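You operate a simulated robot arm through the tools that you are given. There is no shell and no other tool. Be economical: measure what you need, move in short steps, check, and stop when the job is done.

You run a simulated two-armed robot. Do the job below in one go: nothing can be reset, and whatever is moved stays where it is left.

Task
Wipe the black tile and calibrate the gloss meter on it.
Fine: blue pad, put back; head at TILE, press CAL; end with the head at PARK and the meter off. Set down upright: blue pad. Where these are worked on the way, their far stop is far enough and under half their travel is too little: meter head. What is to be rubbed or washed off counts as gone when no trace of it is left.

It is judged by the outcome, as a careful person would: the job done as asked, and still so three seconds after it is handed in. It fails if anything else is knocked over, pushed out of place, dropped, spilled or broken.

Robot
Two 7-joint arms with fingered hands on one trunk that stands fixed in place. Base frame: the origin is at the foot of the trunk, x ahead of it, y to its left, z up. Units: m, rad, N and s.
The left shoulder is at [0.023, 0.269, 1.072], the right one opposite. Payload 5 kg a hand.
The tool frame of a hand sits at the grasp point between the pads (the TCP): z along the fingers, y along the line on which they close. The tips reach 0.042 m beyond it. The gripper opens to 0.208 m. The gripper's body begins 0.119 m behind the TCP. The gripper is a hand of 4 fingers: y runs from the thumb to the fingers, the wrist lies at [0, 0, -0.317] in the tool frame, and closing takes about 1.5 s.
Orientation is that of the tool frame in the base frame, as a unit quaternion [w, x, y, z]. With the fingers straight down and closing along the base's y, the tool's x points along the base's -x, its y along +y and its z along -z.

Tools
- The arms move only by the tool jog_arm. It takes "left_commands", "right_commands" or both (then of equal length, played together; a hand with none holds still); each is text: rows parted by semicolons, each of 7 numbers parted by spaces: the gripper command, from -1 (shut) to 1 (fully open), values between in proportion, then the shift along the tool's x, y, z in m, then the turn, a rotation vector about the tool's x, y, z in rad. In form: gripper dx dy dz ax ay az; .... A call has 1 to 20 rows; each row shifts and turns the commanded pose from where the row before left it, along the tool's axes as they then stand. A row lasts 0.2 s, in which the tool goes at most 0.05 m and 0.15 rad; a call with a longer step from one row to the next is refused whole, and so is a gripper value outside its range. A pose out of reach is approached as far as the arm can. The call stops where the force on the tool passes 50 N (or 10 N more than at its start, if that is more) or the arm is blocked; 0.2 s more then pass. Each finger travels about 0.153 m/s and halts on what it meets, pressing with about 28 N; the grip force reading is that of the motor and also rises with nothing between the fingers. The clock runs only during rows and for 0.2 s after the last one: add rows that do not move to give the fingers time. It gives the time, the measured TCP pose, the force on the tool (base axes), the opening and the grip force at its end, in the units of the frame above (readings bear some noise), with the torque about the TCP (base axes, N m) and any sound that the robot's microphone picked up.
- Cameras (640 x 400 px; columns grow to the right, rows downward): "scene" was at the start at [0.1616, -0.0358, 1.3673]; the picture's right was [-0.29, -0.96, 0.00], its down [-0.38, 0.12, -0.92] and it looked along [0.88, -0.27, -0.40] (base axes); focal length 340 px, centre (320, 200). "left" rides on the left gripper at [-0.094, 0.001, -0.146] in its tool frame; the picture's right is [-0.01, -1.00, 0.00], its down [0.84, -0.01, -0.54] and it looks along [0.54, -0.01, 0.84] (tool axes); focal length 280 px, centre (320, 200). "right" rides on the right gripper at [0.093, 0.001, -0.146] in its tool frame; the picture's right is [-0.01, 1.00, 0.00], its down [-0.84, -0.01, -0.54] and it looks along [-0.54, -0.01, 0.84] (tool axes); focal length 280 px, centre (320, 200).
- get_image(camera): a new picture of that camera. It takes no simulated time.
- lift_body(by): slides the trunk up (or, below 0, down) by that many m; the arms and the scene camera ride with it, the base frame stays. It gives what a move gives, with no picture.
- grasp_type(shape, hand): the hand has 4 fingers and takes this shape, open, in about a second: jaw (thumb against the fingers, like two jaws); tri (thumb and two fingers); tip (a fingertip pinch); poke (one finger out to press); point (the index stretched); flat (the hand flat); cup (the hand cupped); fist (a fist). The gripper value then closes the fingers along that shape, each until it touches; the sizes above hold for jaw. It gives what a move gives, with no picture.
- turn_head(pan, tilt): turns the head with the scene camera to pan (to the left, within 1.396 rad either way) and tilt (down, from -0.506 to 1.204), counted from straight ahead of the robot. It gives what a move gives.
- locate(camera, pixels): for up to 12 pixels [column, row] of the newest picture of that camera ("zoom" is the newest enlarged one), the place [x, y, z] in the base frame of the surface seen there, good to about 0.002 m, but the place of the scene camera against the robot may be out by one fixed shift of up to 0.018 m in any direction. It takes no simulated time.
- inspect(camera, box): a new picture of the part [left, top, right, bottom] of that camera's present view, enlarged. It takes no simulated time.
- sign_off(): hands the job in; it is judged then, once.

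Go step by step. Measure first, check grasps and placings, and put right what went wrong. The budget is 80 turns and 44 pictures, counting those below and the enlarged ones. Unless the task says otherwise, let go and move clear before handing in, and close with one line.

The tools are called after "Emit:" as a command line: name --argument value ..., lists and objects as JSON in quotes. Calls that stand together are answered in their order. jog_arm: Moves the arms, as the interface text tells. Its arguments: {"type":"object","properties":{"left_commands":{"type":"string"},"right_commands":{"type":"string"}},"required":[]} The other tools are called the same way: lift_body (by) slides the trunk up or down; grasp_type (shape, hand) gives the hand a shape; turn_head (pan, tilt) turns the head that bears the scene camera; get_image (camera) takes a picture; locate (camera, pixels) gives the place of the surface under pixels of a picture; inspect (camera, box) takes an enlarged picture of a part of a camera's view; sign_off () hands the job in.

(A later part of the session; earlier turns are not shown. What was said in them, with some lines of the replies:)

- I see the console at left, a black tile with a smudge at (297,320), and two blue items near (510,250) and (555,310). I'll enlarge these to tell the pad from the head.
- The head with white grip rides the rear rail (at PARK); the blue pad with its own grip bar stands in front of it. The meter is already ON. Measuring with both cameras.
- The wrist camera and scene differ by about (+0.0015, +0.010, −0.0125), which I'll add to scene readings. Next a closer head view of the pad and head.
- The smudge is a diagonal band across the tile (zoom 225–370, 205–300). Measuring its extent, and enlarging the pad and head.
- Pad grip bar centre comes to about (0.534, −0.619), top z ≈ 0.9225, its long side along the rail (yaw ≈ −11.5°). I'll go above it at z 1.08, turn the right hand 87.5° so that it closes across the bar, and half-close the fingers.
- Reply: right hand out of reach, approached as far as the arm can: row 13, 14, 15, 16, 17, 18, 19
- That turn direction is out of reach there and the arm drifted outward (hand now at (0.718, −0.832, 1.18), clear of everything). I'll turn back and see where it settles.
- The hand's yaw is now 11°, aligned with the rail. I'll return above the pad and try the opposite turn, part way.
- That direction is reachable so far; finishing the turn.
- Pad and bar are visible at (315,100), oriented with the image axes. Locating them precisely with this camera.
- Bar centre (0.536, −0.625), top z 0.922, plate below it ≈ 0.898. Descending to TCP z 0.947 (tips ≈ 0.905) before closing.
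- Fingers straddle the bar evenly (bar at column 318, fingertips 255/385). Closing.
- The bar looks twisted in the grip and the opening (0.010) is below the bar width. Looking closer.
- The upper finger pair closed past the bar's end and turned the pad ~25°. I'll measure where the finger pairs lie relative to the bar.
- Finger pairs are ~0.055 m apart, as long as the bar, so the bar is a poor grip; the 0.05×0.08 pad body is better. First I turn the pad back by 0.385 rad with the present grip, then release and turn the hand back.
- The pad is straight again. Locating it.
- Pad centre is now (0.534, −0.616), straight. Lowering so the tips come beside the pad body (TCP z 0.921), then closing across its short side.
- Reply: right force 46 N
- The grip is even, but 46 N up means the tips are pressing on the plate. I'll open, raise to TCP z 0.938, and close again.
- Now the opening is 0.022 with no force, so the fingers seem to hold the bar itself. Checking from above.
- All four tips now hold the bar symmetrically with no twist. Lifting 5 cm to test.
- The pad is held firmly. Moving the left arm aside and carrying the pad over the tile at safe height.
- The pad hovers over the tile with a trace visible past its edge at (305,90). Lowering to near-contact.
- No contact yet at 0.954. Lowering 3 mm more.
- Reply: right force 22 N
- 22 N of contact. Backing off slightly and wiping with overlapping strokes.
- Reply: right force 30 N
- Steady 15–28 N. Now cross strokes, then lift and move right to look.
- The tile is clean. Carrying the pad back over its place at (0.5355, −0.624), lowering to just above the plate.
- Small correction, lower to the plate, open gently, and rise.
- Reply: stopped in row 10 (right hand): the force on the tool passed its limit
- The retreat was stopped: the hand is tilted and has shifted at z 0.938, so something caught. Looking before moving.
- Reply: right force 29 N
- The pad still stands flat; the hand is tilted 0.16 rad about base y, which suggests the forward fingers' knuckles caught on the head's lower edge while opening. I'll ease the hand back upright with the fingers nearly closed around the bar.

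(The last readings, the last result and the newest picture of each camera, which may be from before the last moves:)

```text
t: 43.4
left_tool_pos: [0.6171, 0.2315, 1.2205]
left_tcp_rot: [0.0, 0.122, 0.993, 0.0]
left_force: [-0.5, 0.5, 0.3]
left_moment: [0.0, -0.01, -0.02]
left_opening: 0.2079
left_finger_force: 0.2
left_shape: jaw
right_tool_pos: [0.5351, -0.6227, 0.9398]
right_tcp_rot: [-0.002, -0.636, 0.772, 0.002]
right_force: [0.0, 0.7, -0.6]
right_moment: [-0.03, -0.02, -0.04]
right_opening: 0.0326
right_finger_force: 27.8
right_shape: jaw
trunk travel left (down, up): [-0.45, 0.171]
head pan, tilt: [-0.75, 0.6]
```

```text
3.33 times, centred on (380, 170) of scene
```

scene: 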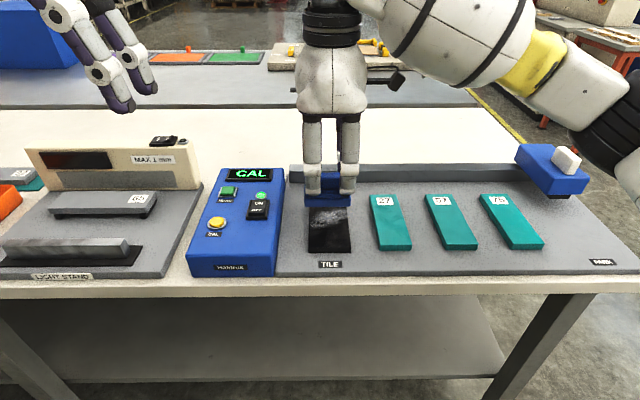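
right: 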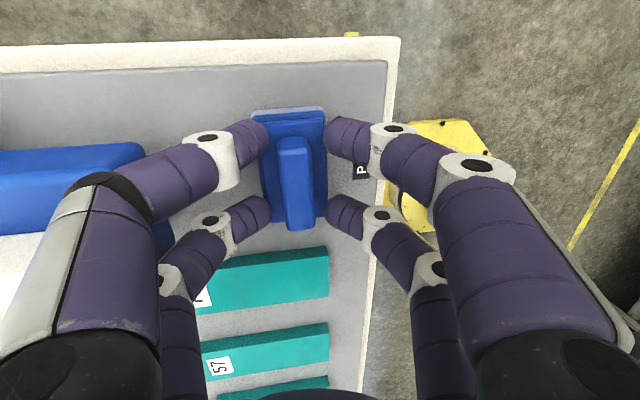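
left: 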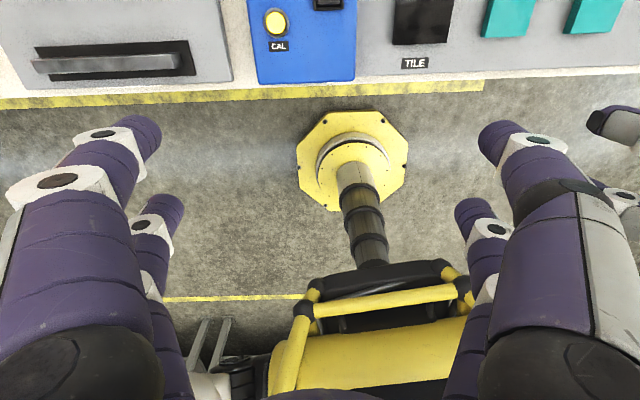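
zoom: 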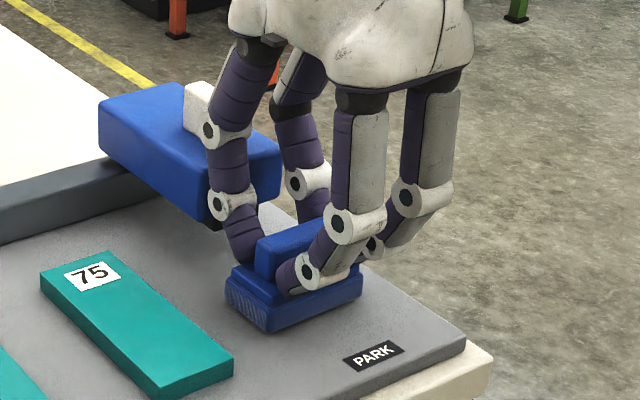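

The hand is upright with no load and opening 0.033 (bar is 0.02). Rising slowly with the fingers just this open.

Emit:
jog_arm --right_commands "-0.66 0 0 -0.004 0 0 0;-0.64 0 0 -0.006 0 0 0;-0.64 0 0 -0.006 0 0 0;-0.64 0 0 -0.008 0 0 0;-0.64 0 0 0 0 0 0"

Emit:
get_image --camera "right"

```text
t: 44.6
left_tool_pos: [0.6167, 0.2319, 1.2201]
left_tcp_rot: [0.001, 0.121, 0.993, 0.001]
left_force: [-0.4, -0.3, 0.3]
left_moment: [-0.01, 0.0, 0.01]
left_opening: 0.2077
left_finger_force: 0.0
left_shape: jaw
right_tool_pos: [0.5351, -0.6245, 0.9636]
right_tcp_rot: [-0.001, -0.635, 0.773, 0.002]
right_force: [0.2, 0.7, 0.4]
right_moment: [0.01, 0.0, 0.07]
right_opening: 0.037
right_finger_force: 0.0
right_shape: jaw
trunk travel left (down, up): [-0.45, 0.171]
head pan, tilt: [-0.75, 0.6]
```

```text
14 pictures are left
```

right: 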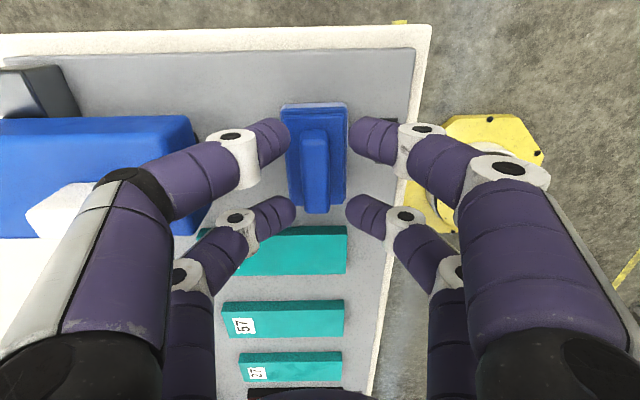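

Free, and the pad stays put. Rising to z ≈ 1.1 with the same opening.

Emit:
jog_arm --right_commands "-0.64 0 0 -0.015 0 0 0;-0.64 0 0 -0.03 0 0 0;-0.64 0 0 -0.04 0 0 0;-0.64 0 0 -0.05 0 0 0;-0.64 0 0 0 0 0 0"

Emit:
get_image --camera "right"

```text
t: 45.8
left_tool_pos: [0.6147, 0.2322, 1.224]
left_tcp_rot: [0.001, 0.122, 0.992, -0.001]
left_force: [-3.1, 0.2, 1.4]
left_moment: [-0.15, -0.43, -0.04]
left_opening: 0.208
left_finger_force: 0.0
left_shape: jaw
right_tool_pos: [0.5321, -0.6199, 1.1024]
right_tcp_rot: [0.0, -0.635, 0.772, -0.001]
right_force: [-3.9, 0.7, 2.5]
right_moment: [-0.21, -0.57, -0.01]
right_opening: 0.0375
right_finger_force: 0.0
right_shape: jaw
trunk travel left (down, up): [-0.45, 0.171]
head pan, tilt: [-0.75, 0.6]
```

```text
13 pictures are left
```

right: 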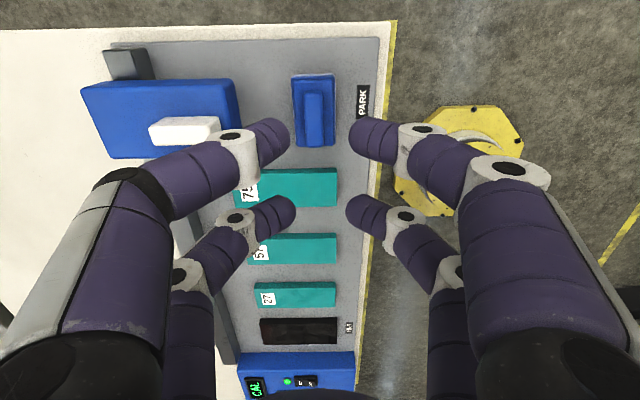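

Emit:
locate --camera "right" --pixels '[[293, 78], [332, 76], [298, 145], [334, 145], [306, 92], [321, 92], [152, 125], [150, 138], [217, 118], [214, 130], [185, 120], [360, 100]]'

```text
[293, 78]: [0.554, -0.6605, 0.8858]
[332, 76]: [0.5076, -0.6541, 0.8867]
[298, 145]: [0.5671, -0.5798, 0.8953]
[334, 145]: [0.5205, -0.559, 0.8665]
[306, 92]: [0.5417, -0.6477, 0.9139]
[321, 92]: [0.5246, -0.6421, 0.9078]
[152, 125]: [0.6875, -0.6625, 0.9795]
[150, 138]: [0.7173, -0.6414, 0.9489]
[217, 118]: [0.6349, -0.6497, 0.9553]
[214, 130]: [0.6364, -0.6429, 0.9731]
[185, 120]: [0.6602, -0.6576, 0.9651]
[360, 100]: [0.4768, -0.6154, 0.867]
```

The pad is back within about 6 mm, upright. Now the head: with this yaw the two finger pairs can straddle its white grip along the rail. Enlarging the grip to centre on it.

Emit:
inspect --camera "right" --box '[70, 70, 250, 170]'

```text
3.56 times, centred on (160, 120) of right
```

zoom: 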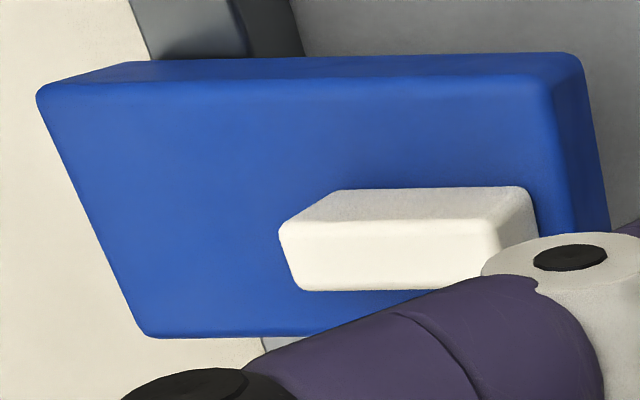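

Emit:
locate --camera "zoom" --pixels '[[290, 235], [305, 282], [390, 230], [390, 282], [470, 227], [470, 275], [490, 225], [340, 195], [515, 192], [400, 200], [440, 80], [200, 330]]'

```text
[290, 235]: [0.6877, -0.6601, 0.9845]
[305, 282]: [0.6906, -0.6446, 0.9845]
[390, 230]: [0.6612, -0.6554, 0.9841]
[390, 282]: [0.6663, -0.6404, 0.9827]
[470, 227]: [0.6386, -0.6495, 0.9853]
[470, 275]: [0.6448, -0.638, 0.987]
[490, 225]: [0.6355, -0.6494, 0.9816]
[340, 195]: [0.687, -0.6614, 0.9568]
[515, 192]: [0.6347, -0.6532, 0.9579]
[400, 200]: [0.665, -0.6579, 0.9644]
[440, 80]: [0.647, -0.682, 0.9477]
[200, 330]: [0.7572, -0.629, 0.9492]
```

Grip centre (0.663, −0.648), top 0.985. Moving over it with fingers shut, stopping at z 1.04 to check alignment.

Emit:
jog_arm --right_commands "-1 0.0022 -0.0334 0 0 0 0;-1 0 -0.0334 0 0 0 0;-1 0 -0.0335 0 0 0 0;-1 0 -0.0335 0 0 0 0;-1 0 0 0.03 0 0 0;-1 0 0 0.03 0 0 0;-1 0 0 0 0 0 0;-1 0 0 0 0 0 0"

Emit:
get_image --camera "right"

```text
t: 47.6
left_tool_pos: [0.6182, 0.2301, 1.2208]
left_tcp_rot: [0.0, 0.121, 0.993, 0.0]
left_force: [-0.8, 0.2, 0.1]
left_moment: [0.02, 0.0, 0.04]
left_opening: 0.208
left_finger_force: 0.1
left_shape: jaw
right_tool_pos: [0.6666, -0.6504, 1.0378]
right_tcp_rot: [-0.002, -0.634, 0.773, 0.002]
right_force: [-0.6, -0.1, -0.2]
right_moment: [0.03, 0.0, 0.01]
right_opening: 0.0
right_finger_force: 27.8
right_shape: jaw
trunk travel left (down, up): [-0.45, 0.171]
head pan, tilt: [-0.75, 0.6]
```

```text
11 pictures are left
```

right: 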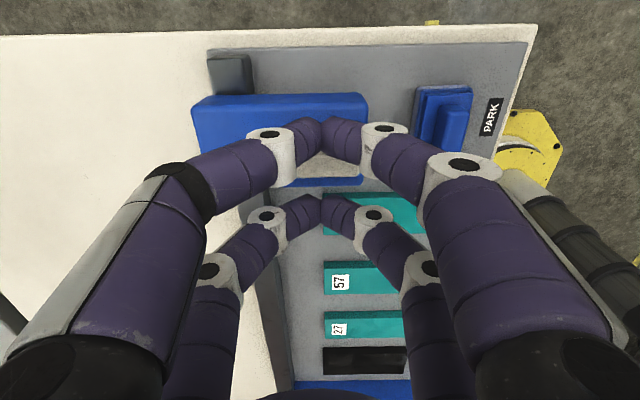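

Locating the two closed finger pairs against the grip (px (322,165)).

Emit:
locate --camera "right" --pixels '[[308, 138], [335, 138], [310, 212], [330, 212], [320, 172], [320, 158], [325, 130], [325, 198]]'

```text
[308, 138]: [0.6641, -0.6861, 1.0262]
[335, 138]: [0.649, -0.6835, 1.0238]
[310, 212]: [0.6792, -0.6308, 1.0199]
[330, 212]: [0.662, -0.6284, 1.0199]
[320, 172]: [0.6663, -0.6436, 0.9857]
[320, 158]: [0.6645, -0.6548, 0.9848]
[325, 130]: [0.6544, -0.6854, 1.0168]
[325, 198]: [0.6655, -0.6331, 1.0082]
```

Pairs straddle the grip, biased ~3 mm to the right; shifting 3 mm left and lowering slowly.

Emit:
jog_arm --right_commands "-1 -0.003 0.0035 0 0 0 0;-1 0 0 0.01 0 0 0;-1 0 0 0.01 0 0 0;-1 0 0 0.01 0 0 0;-1 0 0 0.008 0 0 0;-1 0 0 0 0 0 0"

Emit:
inspect --camera "right" --box '[180, 80, 480, 260]'

```text
t: 49.0
left_tool_pos: [0.6172, 0.2313, 1.2204]
left_tcp_rot: [0.001, 0.121, 0.993, 0.001]
left_force: [0.4, 0.3, 0.9]
left_moment: [-0.01, -0.01, 0.02]
left_opening: 0.2079
left_finger_force: 0.1
left_shape: jaw
right_tool_pos: [0.6632, -0.6467, 0.9997]
right_tcp_rot: [-0.002, -0.635, 0.773, 0.002]
right_force: [0.4, -0.4, 0.4]
right_moment: [0.0, -0.03, 0.0]
right_opening: 0.0
right_finger_force: 28.2
right_shape: jaw
trunk travel left (down, up): [-0.45, 0.171]
head pan, tilt: [-0.75, 0.6]
```

```text
2.13 times, centred on (330, 170) of right
```

zoom: 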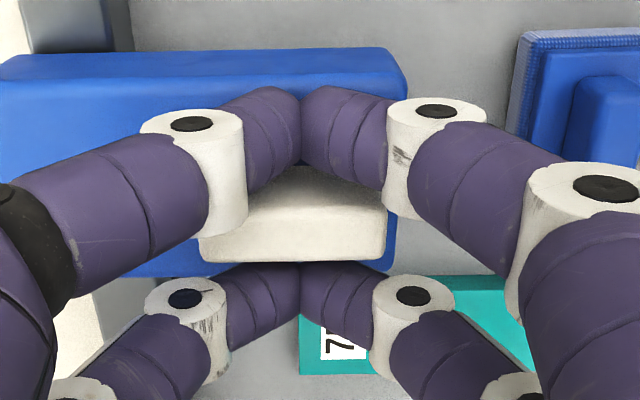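

The pairs straddle the grip with no contact. Dragging the head left along the rail.

Emit:
jog_arm --right_commands "-1 -0.01 0 0 0 0 0;-1 -0.015 0 0 0 0 0;-1 -0.025 0 0 0 0 0;-1 -0.025 0 0 0 0 0;-1 -0.025 0 0 0 0 0;-1 -0.025 0 0 0 0 0;-1 -0.025 0 0 0 0 0;-1 -0.025 0 0 0 0 0;-1 -0.025 0 0 0 0 0;-1 -0.025 0 0 0 0 0;-1 -0.025 0 0 0 0 0;-1 -0.025 0 0 0 0 0;-1 -0.025 0 0 0 0 0;-1 -0.025 0 0 0 0 0;-1 -0.025 0 0 0 0 0;-1 -0.025 0 0 0 0 0;-1 -0.025 0 0 0 0 0;-1 -0.025 0 0 0 0 0;-1 -0.02 0 0 0 0 0;-1 0 0 0 0 0 0"

Emit:
turn_head --pan -0.2 --tilt 0.65

Emit:
get_image --camera "scene"

```text
t: 53.2
left_tool_pos: [0.6166, 0.2304, 1.2199]
left_tcp_rot: [-0.001, 0.122, 0.993, 0.0]
left_force: [0.0, -0.8, -0.1]
left_moment: [0.0, 0.04, 0.01]
left_opening: 0.2078
left_finger_force: 0.1
left_shape: jaw
right_tool_pos: [0.7505, -0.211, 0.9995]
right_tcp_rot: [-0.001, -0.635, 0.773, 0.002]
right_force: [0.3, 1.0, -0.1]
right_moment: [0.03, 0.02, 0.02]
right_opening: 0.0
right_finger_force: 28.2
right_shape: jaw
trunk travel left (down, up): [-0.45, 0.171]
head pan, tilt: [-0.75, 0.6]
```

```text
t: 54.2
left_tool_pos: [0.6169, 0.2307, 1.2208]
left_tcp_rot: [0.0, 0.121, 0.993, 0.0]
left_force: [-0.4, -0.3, -0.1]
left_moment: [-0.04, 0.02, -0.05]
left_opening: 0.2078
left_finger_force: 0.1
left_shape: jaw
right_tool_pos: [0.7497, -0.21, 0.9999]
right_tcp_rot: [-0.002, -0.634, 0.773, 0.002]
right_force: [0.2, 0.3, 0.9]
right_moment: [-0.02, 0.02, 0.0]
right_opening: 0.0
right_finger_force: 28.4
right_shape: jaw
trunk travel left (down, up): [-0.45, 0.171]
head pan, tilt: [-0.201, 0.649]
```

```text
9 pictures are left
```

scene: 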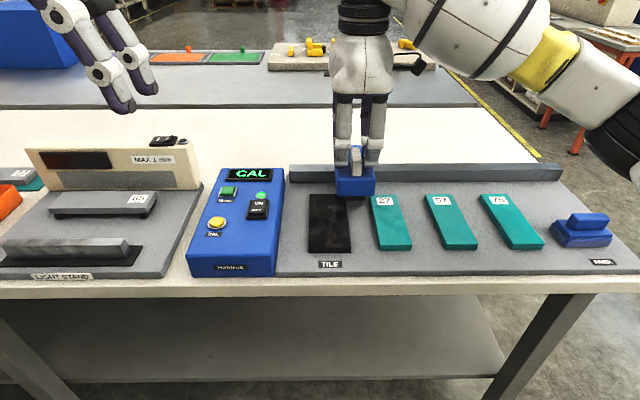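

The head follows well, now over the tile's right edge. Continuing in small steps toward the stop.

Emit:
jog_arm --right_commands "-1 -0.012 0 0 0 0 0;-1 -0.012 0 0 0 0 0;-1 -0.012 0 0 0 0 0;-1 -0.01 0 0 0 0 0;-1 -0.008 0 0 0 0 0;-1 -0.005 0 0 0 0 0;-1 0 0 0 0 0 0"

Emit:
inspect --camera "scene" --box '[180, 130, 400, 280]'

```text
t: 55.8
left_tool_pos: [0.6167, 0.2319, 1.221]
left_tcp_rot: [0.0, 0.121, 0.993, 0.0]
left_force: [-0.9, 0.5, 0.5]
left_moment: [-0.02, 0.04, -0.01]
left_opening: 0.2078
left_finger_force: 0.1
left_shape: jaw
right_tool_pos: [0.7601, -0.1536, 0.9997]
right_tcp_rot: [-0.001, -0.635, 0.772, 0.002]
right_force: [0.0, -0.4, 0.0]
right_moment: [0.03, -0.03, -0.01]
right_opening: 0.0001
right_finger_force: 27.9
right_shape: jaw
trunk travel left (down, up): [-0.45, 0.171]
head pan, tilt: [-0.201, 0.649]
```

```text
2.67 times, centred on (290, 205) of scene
```

zoom: 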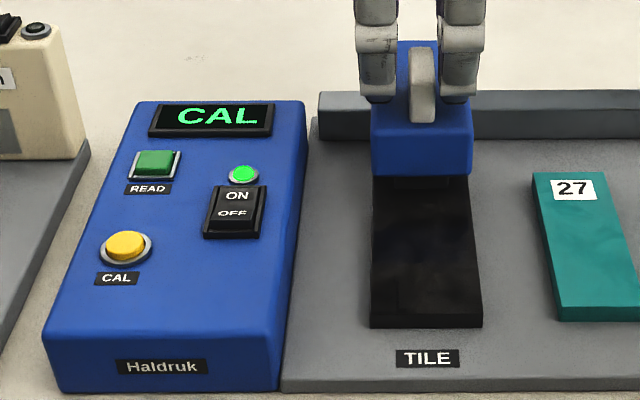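

The head is over the tile but no stop felt yet. Nudging on gently until the stop.

Emit:
jog_arm --right_commands "-1 -0.004 0 0 0 0 0;-1 -0.004 0 0 0 0 0;-1 -0.004 0 0 0 0 0;-1 0 0 0 0 0 0"

```text
t: 56.8
left_tool_pos: [0.616, 0.2275, 1.2206]
left_tcp_rot: [0.001, 0.122, 0.993, 0.001]
left_force: [0.2, 0.2, 0.5]
left_moment: [0.02, -0.01, 0.02]
left_opening: 0.2079
left_finger_force: 0.0
left_shape: jaw
right_tool_pos: [0.762, -0.1471, 0.9995]
right_tcp_rot: [-0.004, -0.633, 0.774, 0.002]
right_force: [-13.4, -39.1, -3.5]
right_moment: [-0.75, 0.24, 0.45]
right_opening: 0.0001
right_finger_force: 28.3
right_shape: jaw
trunk travel left (down, up): [-0.45, 0.171]
head pan, tilt: [-0.201, 0.649]
```

The stop is reached (39 N); backing off 7 mm to unload. Also shaping the left hand to poke.

Emit:
jog_arm --right_commands "-1 0.007 0 0 0 0 0;-1 0.003 0 0 0 0 0;-1 0 0 0 0 0 0"

Emit:
grasp_type --hand "left" --shape "poke"

Emit:
get_image --camera "left"

```text
t: 57.6
left_tool_pos: [0.6178, 0.2324, 1.2194]
left_tcp_rot: [-0.001, 0.12, 0.993, -0.001]
left_force: [1.0, -0.5, -0.2]
left_moment: [0.02, -0.02, 0.01]
left_opening: 0.2078
left_finger_force: 0.2
left_shape: jaw
right_tool_pos: [0.7614, -0.1488, 1.0001]
right_tcp_rot: [0.0, -0.637, 0.771, 0.003]
right_force: [0.9, -4.9, -2.5]
right_moment: [-0.02, -0.05, 0.04]
right_opening: 0.0003
right_finger_force: 28.3
right_shape: jaw
trunk travel left (down, up): [-0.45, 0.171]
head pan, tilt: [-0.201, 0.649]
```

```text
t: 58.5
left_tool_pos: [0.6173, 0.2321, 1.2199]
left_tcp_rot: [0.0, 0.121, 0.993, 0.001]
left_force: [-0.1, -0.6, -0.1]
left_moment: [0.0, 0.02, 0.0]
left_opening: 0.0
left_finger_force: 0.0
left_shape: poke
right_tool_pos: [0.7614, -0.15, 1.0009]
right_tcp_rot: [-0.001, -0.635, 0.772, 0.002]
right_force: [0.7, -0.1, -0.1]
right_moment: [0.02, 0.0, 0.03]
right_opening: 0.0
right_finger_force: 28.4
right_shape: jaw
trunk travel left (down, up): [-0.45, 0.171]
head pan, tilt: [-0.201, 0.649]
```

```text
7 pictures are left
```

left: 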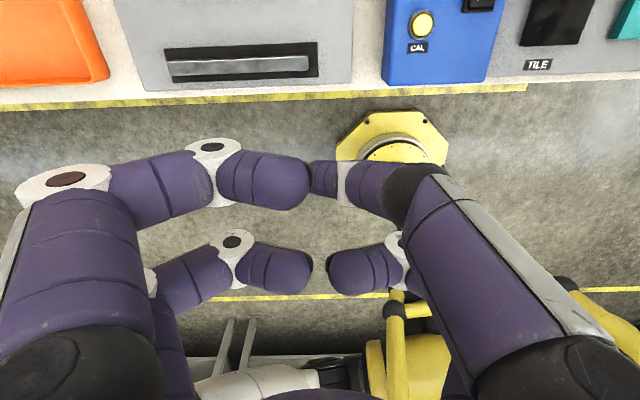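

Finger layout in poke is unclear from here; locating candidate fingertips (px (318,180), (300,185), (320,270)).

Emit:
locate --camera "left" --pixels '[[316, 172], [325, 180], [345, 180], [385, 185], [410, 190], [300, 190], [240, 180], [300, 272], [340, 272], [422, 25], [330, 190], [213, 147]]'

```text
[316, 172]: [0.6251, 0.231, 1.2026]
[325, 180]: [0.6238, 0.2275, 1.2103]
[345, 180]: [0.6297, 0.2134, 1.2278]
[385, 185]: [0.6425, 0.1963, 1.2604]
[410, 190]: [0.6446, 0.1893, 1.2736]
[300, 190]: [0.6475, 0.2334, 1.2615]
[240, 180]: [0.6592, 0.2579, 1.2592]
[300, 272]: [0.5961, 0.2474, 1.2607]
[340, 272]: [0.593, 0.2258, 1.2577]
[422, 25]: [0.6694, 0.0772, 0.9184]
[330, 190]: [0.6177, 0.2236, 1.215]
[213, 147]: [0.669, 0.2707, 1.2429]
```

The extended fingertip lies near the TCP in x,y and ~0.02 below it; CAL is confirmed at (0.669, 0.077, 0.918). Moving above CAL to TCP z 0.97.

Emit:
jog_arm --left_commands "-1 -0.0219 -0.0346 0 0 0 0;-1 -0.0219 -0.0346 0 0 0 0;-1 -0.0219 -0.0346 0 0 0 0;-1 -0.0218 -0.0346 0 0 0 0;-1 0 0 0.04 0 0 0;-1 0 0 0.04 0 0 0;-1 0 0 0.04 0 0 0;-1 0 0 0.04 0 0 0;-1 0 0 0.04 0 0 0;-1 0 0 0.04 0 0 0;-1 0 0 0.01 0 0 0;-1 0 0 0 0 0 0"

Emit:
inspect --camera "scene" --box '[170, 130, 330, 260]'

```text
t: 61.1
left_tool_pos: [0.6689, 0.0774, 0.9692]
left_tcp_rot: [0.0, 0.121, 0.993, 0.0]
left_force: [-1.0, 0.6, 0.4]
left_moment: [0.02, 0.0, -0.03]
left_opening: 0.0
left_finger_force: 0.0
left_shape: poke
right_tool_pos: [0.7607, -0.1507, 0.9994]
right_tcp_rot: [-0.001, -0.634, 0.773, 0.002]
right_force: [-0.7, 0.2, 0.0]
right_moment: [-0.01, 0.0, 0.0]
right_opening: 0.0
right_finger_force: 27.7
right_shape: jaw
trunk travel left (down, up): [-0.45, 0.171]
head pan, tilt: [-0.201, 0.649]
```

```text
3.08 times, centred on (250, 195) of scene
```

zoom: 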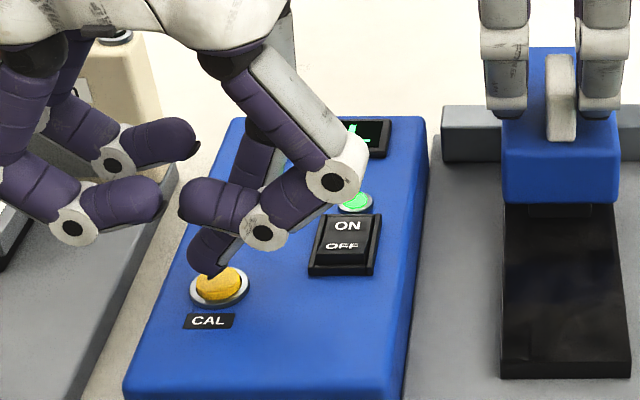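

The fingertip (215,270) is just above the yellow button. Descending in small steps.

Emit:
jog_arm --left_commands "-1 0 0 0.004 0 0 0;-1 0 0 0.004 0 0 0;-1 0 0 0.003 0 0 0;-1 0 0 0.002 0 0 0;-1 0 0 0 0 0 0"

```text
t: 62.3
left_tool_pos: [0.6681, 0.0762, 0.9594]
left_tcp_rot: [0.0, 0.121, 0.993, 0.0]
left_force: [3.0, -2.0, 17.6]
left_moment: [-0.08, -0.18, 0.01]
left_opening: 0.0
left_finger_force: 0.1
left_shape: poke
right_tool_pos: [0.7605, -0.1511, 1.0003]
right_tcp_rot: [-0.002, -0.634, 0.773, 0.002]
right_force: [-0.3, -0.4, 0.4]
right_moment: [0.02, 0.0, -0.01]
right_opening: 0.0
right_finger_force: 28.2
right_shape: jaw
trunk travel left (down, up): [-0.45, 0.171]
head pan, tilt: [-0.201, 0.649]
heard: click
```

A click was heard at 18 N. Raising the finger and checking the display.

Emit:
jog_arm --left_commands "-1 0 0 -0.02 0 0 0;-1 0 0 -0.04 0 0 0;-1 0 0 -0.04 0 0 0;-1 0 0.04 -0.04 0 0 0;-1 0 0.04 -0.01 0 0 0;-1 0 0 0 0 0 0"

Emit:
inspect --camera "scene" --box '[170, 130, 390, 290]'

```text
refused: row 4 steps farther than a row can; nothing moved
```

```text
2.50 times, centred on (280, 210) of scene
```

zoom: 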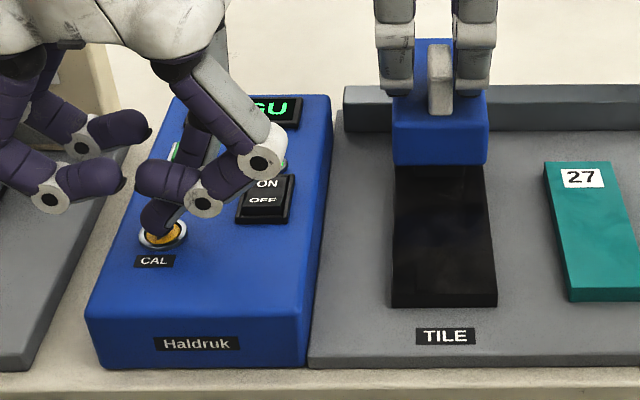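

The display now shows a "GU" value, so calibration took. Raising the left hand while dragging the head back right.

Emit:
jog_arm --left_commands "-1 0 0 -0.02 0 0 0;-1 0 0 -0.04 0 0 0;-1 0 0 -0.04 0 0 0;-1 0 0 0 0 0 0;-1 0 0 0 0 0 0;-1 0 0 0 0 0 0;-1 0 0 0 0 0 0;-1 0 0 0 0 0 0;-1 0 0 0 0 0 0;-1 0 0 0 0 0 0;-1 0 0 0 0 0 0;-1 0 0 0 0 0 0;-1 0 0 0 0 0 0;-1 0 0 0 0 0 0;-1 0 0 0 0 0 0;-1 0 0 0 0 0 0;-1 0 0 0 0 0 0;-1 0 0 0 0 0 0;-1 0 0 0 0 0 0;-1 0 0 0 0 0 0" --right_commands "-1 0 0 0 0 0 0;-1 0 0 0 0 0 0;-1 0.01 0 0 0 0 0;-1 0.015 0 0 0 0 0;-1 0.025 0 0 0 0 0;-1 0.028 0 0 0 0 0;-1 0.028 0 0 0 0 0;-1 0.028 0 0 0 0 0;-1 0.028 0 0 0 0 0;-1 0.028 0 0 0 0 0;-1 0.028 0 0 0 0 0;-1 0.028 0 0 0 0 0;-1 0.028 0 0 0 0 0;-1 0.028 0 0 0 0 0;-1 0.028 0 0 0 0 0;-1 0.028 0 0 0 0 0;-1 0.028 0 0 0 0 0;-1 0.028 0 0 0 0 0;-1 0.028 0 0 0 0 0;-1 0 0 0 0 0 0"

```text
t: 66.5
left_tool_pos: [0.6684, 0.0764, 1.0571]
left_tcp_rot: [-0.001, 0.121, 0.993, 0.001]
left_force: [-0.2, 0.7, 0.0]
left_moment: [-0.08, 0.02, -0.02]
left_opening: 0.0
left_finger_force: 0.1
left_shape: poke
right_tool_pos: [0.6752, -0.5826, 1.0004]
right_tcp_rot: [-0.002, -0.636, 0.772, 0.002]
right_force: [0.8, 1.2, -0.3]
right_moment: [-0.01, 0.0, 0.02]
right_opening: 0.0
right_finger_force: 28.1
right_shape: jaw
trunk travel left (down, up): [-0.45, 0.171]
head pan, tilt: [-0.201, 0.649]
```

5 cm remain to PARK. Finishing the drag gently while moving the left finger above the switch's OFF half (≈ (0.672, 0.001)).

Emit:
jog_arm --left_commands "-1 -0.0108 -0.0361 0 0 0 0;-1 -0.0108 -0.0362 0 0 0 0;-1 0 0 0 0 0 0;-1 0 0 0 0 0 0;-1 0 0 0 0 0 0;-1 0 0 0 0 0 0;-1 0 0 0 0 0 0;-1 0 0 0 0 0 0" --right_commands "-1 0.02 0 0 0 0 0;-1 0.02 0 0 0 0 0;-1 0.015 0 0 0 0 0;-1 0.008 0 0 0 0 0;-1 0.004 0 0 0 0 0;-1 0.004 0 0 0 0 0;-1 0.004 0 0 0 0 0;-1 0 0 0 0 0 0"

Emit:
get_image --camera "left"

```text
t: 68.3
left_tool_pos: [0.6726, 0.0023, 1.0561]
left_tcp_rot: [0.0, 0.12, 0.993, 0.0]
left_force: [-0.1, 0.3, 0.7]
left_moment: [-0.01, 0.02, 0.02]
left_opening: 0.0
left_finger_force: 0.1
left_shape: poke
right_tool_pos: [0.6626, -0.6564, 0.9992]
right_tcp_rot: [-0.002, -0.635, 0.772, 0.002]
right_force: [2.2, 15.4, -4.9]
right_moment: [0.29, -0.05, 0.04]
right_opening: 0.0
right_finger_force: 28.1
right_shape: jaw
trunk travel left (down, up): [-0.45, 0.171]
head pan, tilt: [-0.201, 0.649]
```

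```text
4 pictures are left
```

left: 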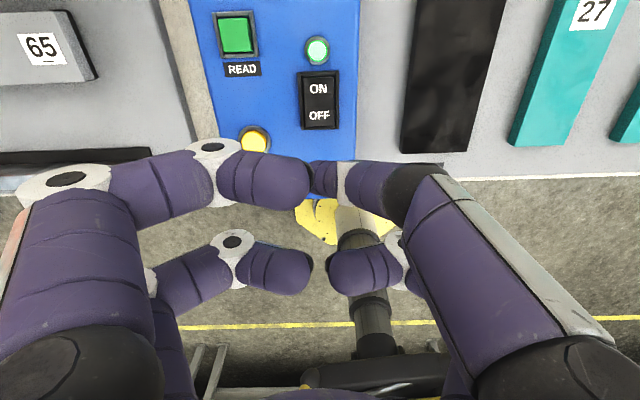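

The right hand feels the PARK stop (15 N). Locating the OFF half precisely.

Emit:
locate --camera "left" --pixels '[[319, 115], [319, 125], [318, 89], [304, 76], [336, 76], [306, 127], [337, 127], [319, 103], [319, 65], [256, 138]]'

Emit:
jog_arm --right_commands "-1 -0.008 0 0 0 0 0;-1 0 0 0 0 0 0;-1 0 0 -0.02 0 0 0;-1 0 0 -0.04 0 0 0;-1 0 0 -0.05 0 0 0;-1 0 0 0 0 0 0"

```text
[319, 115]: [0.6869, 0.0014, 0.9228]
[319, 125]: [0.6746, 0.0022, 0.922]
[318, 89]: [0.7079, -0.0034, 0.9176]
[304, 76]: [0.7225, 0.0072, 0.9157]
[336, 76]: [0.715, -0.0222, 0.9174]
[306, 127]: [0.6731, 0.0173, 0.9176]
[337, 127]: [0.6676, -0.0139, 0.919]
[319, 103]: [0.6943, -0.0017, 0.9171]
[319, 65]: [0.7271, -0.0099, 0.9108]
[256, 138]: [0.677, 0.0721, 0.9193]
```

```text
t: 69.7
left_tool_pos: [0.6723, 0.0009, 1.057]
left_tcp_rot: [-0.001, 0.122, 0.993, 0.0]
left_force: [0.9, -0.3, -1.0]
left_moment: [0.07, 0.07, 0.0]
left_opening: 0.0002
left_finger_force: 0.0
left_shape: poke
right_tool_pos: [0.6645, -0.6517, 1.1088]
right_tcp_rot: [-0.003, -0.634, 0.773, 0.003]
right_force: [0.0, -0.6, -2.4]
right_moment: [0.09, 0.11, 0.0]
right_opening: 0.0
right_finger_force: 28.5
right_shape: jaw
trunk travel left (down, up): [-0.45, 0.171]
head pan, tilt: [-0.201, 0.649]
```

OFF half spans x 0.67–0.69 at y 0.001, z 0.923; contact expected at TCP ≈ 0.965. Shifting 9 mm forward and descending, then small presses.

Emit:
jog_arm --left_commands "-1 -0.0084 0.0021 0 0 0 0;-1 0 0 0.04 0 0 0;-1 0 0 0.035 0 0 0;-1 0 0 0.012 0 0 0;-1 0 0 0.003 0 0 0;-1 0 0 0.003 0 0 0;-1 0 0 0.003 0 0 0;-1 0 0 0 0 0 0"

```text
t: 71.5
left_tool_pos: [0.6807, -0.0008, 0.9641]
left_tcp_rot: [0.0, 0.12, 0.993, -0.001]
left_force: [3.1, -2.6, 20.3]
left_moment: [-0.14, -0.17, 0.02]
left_opening: 0.0
left_finger_force: 0.0
left_shape: poke
right_tool_pos: [0.6635, -0.6506, 1.1103]
right_tcp_rot: [-0.001, -0.635, 0.772, 0.002]
right_force: [-0.2, 0.9, -0.1]
right_moment: [-0.02, 0.02, 0.03]
right_opening: 0.0
right_finger_force: 28.3
right_shape: jaw
trunk travel left (down, up): [-0.45, 0.171]
head pan, tilt: [-0.201, 0.649]
```

20 N but no click; perhaps too near the pivot. Lifting, shifting 7 mm toward the OFF edge, and pressing again.

Emit:
jog_arm --left_commands "-1 0 0 -0.012 0 0 0;-1 0.0068 -0.0017 0 0 0 0;-1 0 0 0.006 0 0 0;-1 0 0 0.004 0 0 0;-1 0 0 0.003 0 0 0;-1 0 0 0.002 0 0 0;-1 0 0 0 0 0 0"

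```text
t: 73.1
left_tool_pos: [0.6711, -0.0008, 0.9615]
left_tcp_rot: [0.002, 0.122, 0.993, -0.001]
left_force: [0.3, -8.5, 38.8]
left_moment: [-0.23, -0.15, -0.02]
left_opening: 0.0
left_finger_force: 0.0
left_shape: poke
right_tool_pos: [0.6631, -0.6509, 1.1104]
right_tcp_rot: [-0.001, -0.635, 0.773, 0.001]
right_force: [0.0, 0.4, -0.4]
right_moment: [-0.04, 0.02, 0.01]
right_opening: 0.0
right_finger_force: 28.0
right_shape: jaw
trunk travel left (down, up): [-0.45, 0.171]
head pan, tilt: [-0.201, 0.649]
```

Still no click at 39 N. Raising the finger to see the switch and display.

Emit:
jog_arm --left_commands "-1 0 0 -0.02 0 0 0;-1 0 0 -0.045 0 0 0;-1 0 0 -0.045 0 0 0;-1 0 0.045 0 0 0 0;-1 0 0.045 0 0 0 0;-1 0 0 0 0 0 0"

Emit:
inspect --camera "scene" --box '[170, 140, 330, 260]'

```text
t: 74.5
left_tool_pos: [0.6978, 0.088, 1.0678]
left_tcp_rot: [-0.002, 0.122, 0.993, 0.0]
left_force: [-0.1, -0.5, -0.6]
left_moment: [0.03, 0.04, -0.02]
left_opening: 0.0003
left_finger_force: 0.1
left_shape: poke
right_tool_pos: [0.6658, -0.6521, 1.1095]
right_tcp_rot: [-0.001, -0.635, 0.772, 0.002]
right_force: [0.6, -1.4, 0.5]
right_moment: [0.05, 0.04, -0.03]
right_opening: 0.0001
right_finger_force: 28.1
right_shape: jaw
trunk travel left (down, up): [-0.45, 0.171]
head pan, tilt: [-0.201, 0.649]
```

```text
3.33 times, centred on (250, 200) of scene
```

zoom: 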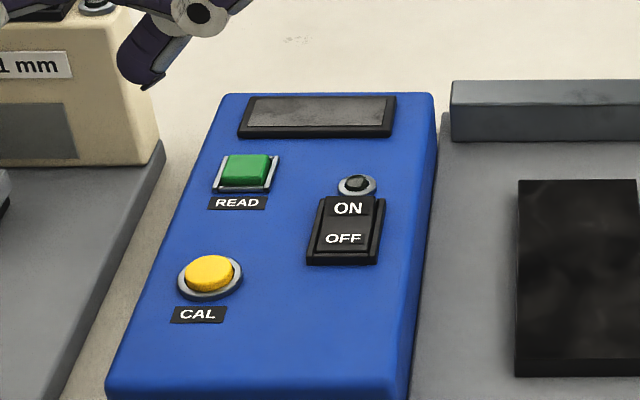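

The display and LED are dark: the meter is off. Final clearing of both hands and a look at the PARK end.

Emit:
jog_arm --left_commands "-1 0 0 -0.045 0 0 0;-1 0 0 -0.045 0 0 0;-1 0 0.04 0 0 0 0;-1 0 0 0 0 0 0" --right_commands "-1 0 0 -0.045 0 0 0;-1 0 0 -0.045 0 0 0;-1 0 0 0 0 0 0;-1 0 0 0 0 0 0"

Emit:
turn_head --pan -0.5 --tilt 0.6

Emit:
get_image --camera "scene"

Emit:
get_image --camera "right"

```text
t: 75.5
left_tool_pos: [0.7048, 0.1262, 1.1604]
left_tcp_rot: [0.0, 0.123, 0.992, 0.0]
left_force: [-0.2, -1.8, 0.2]
left_moment: [0.15, -0.06, 0.03]
left_opening: 0.0
left_finger_force: 0.1
left_shape: poke
right_tool_pos: [0.663, -0.6528, 1.1994]
right_tcp_rot: [-0.001, -0.635, 0.773, 0.003]
right_force: [-0.4, -1.1, -0.3]
right_moment: [0.19, -0.09, 0.0]
right_opening: 0.0
right_finger_force: 27.7
right_shape: jaw
trunk travel left (down, up): [-0.45, 0.171]
head pan, tilt: [-0.201, 0.649]
```

```text
t: 76.3
left_tool_pos: [0.7065, 0.1264, 1.1595]
left_tcp_rot: [-0.001, 0.121, 0.993, 0.0]
left_force: [0.1, -0.2, 0.5]
left_moment: [0.02, 0.03, -0.02]
left_opening: 0.0
left_finger_force: 0.0
left_shape: poke
right_tool_pos: [0.6658, -0.6502, 1.2006]
right_tcp_rot: [-0.002, -0.634, 0.773, 0.002]
right_force: [0.4, -0.5, 0.0]
right_moment: [0.01, 0.01, 0.0]
right_opening: 0.0
right_finger_force: 28.5
right_shape: jaw
trunk travel left (down, up): [-0.45, 0.171]
head pan, tilt: [-0.499, 0.6]
```

```text
2 pictures are left
```

scene: 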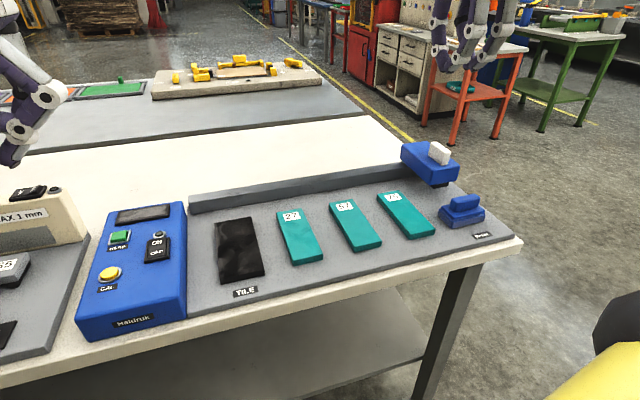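

```text
1 pictures are left
```

right: 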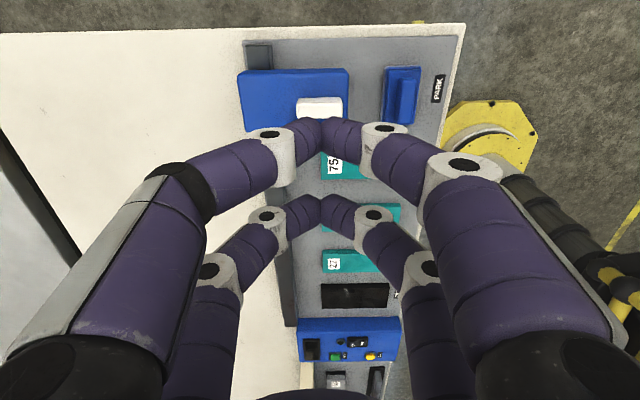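

The final pictures show the tile clean, the meter dark, the head at its PARK stop, the pad upright near PARK, and both hands clear. Handing in.

Emit:
sign_off

```text
The job is handed in.
```

The black tile is wiped clean and the meter is calibrated on it: with the head at TILE, pressing CAL gave a click and a GU reading. The head is back at PARK, the meter is off, and the blue pad stands upright about 6 mm from where it started.
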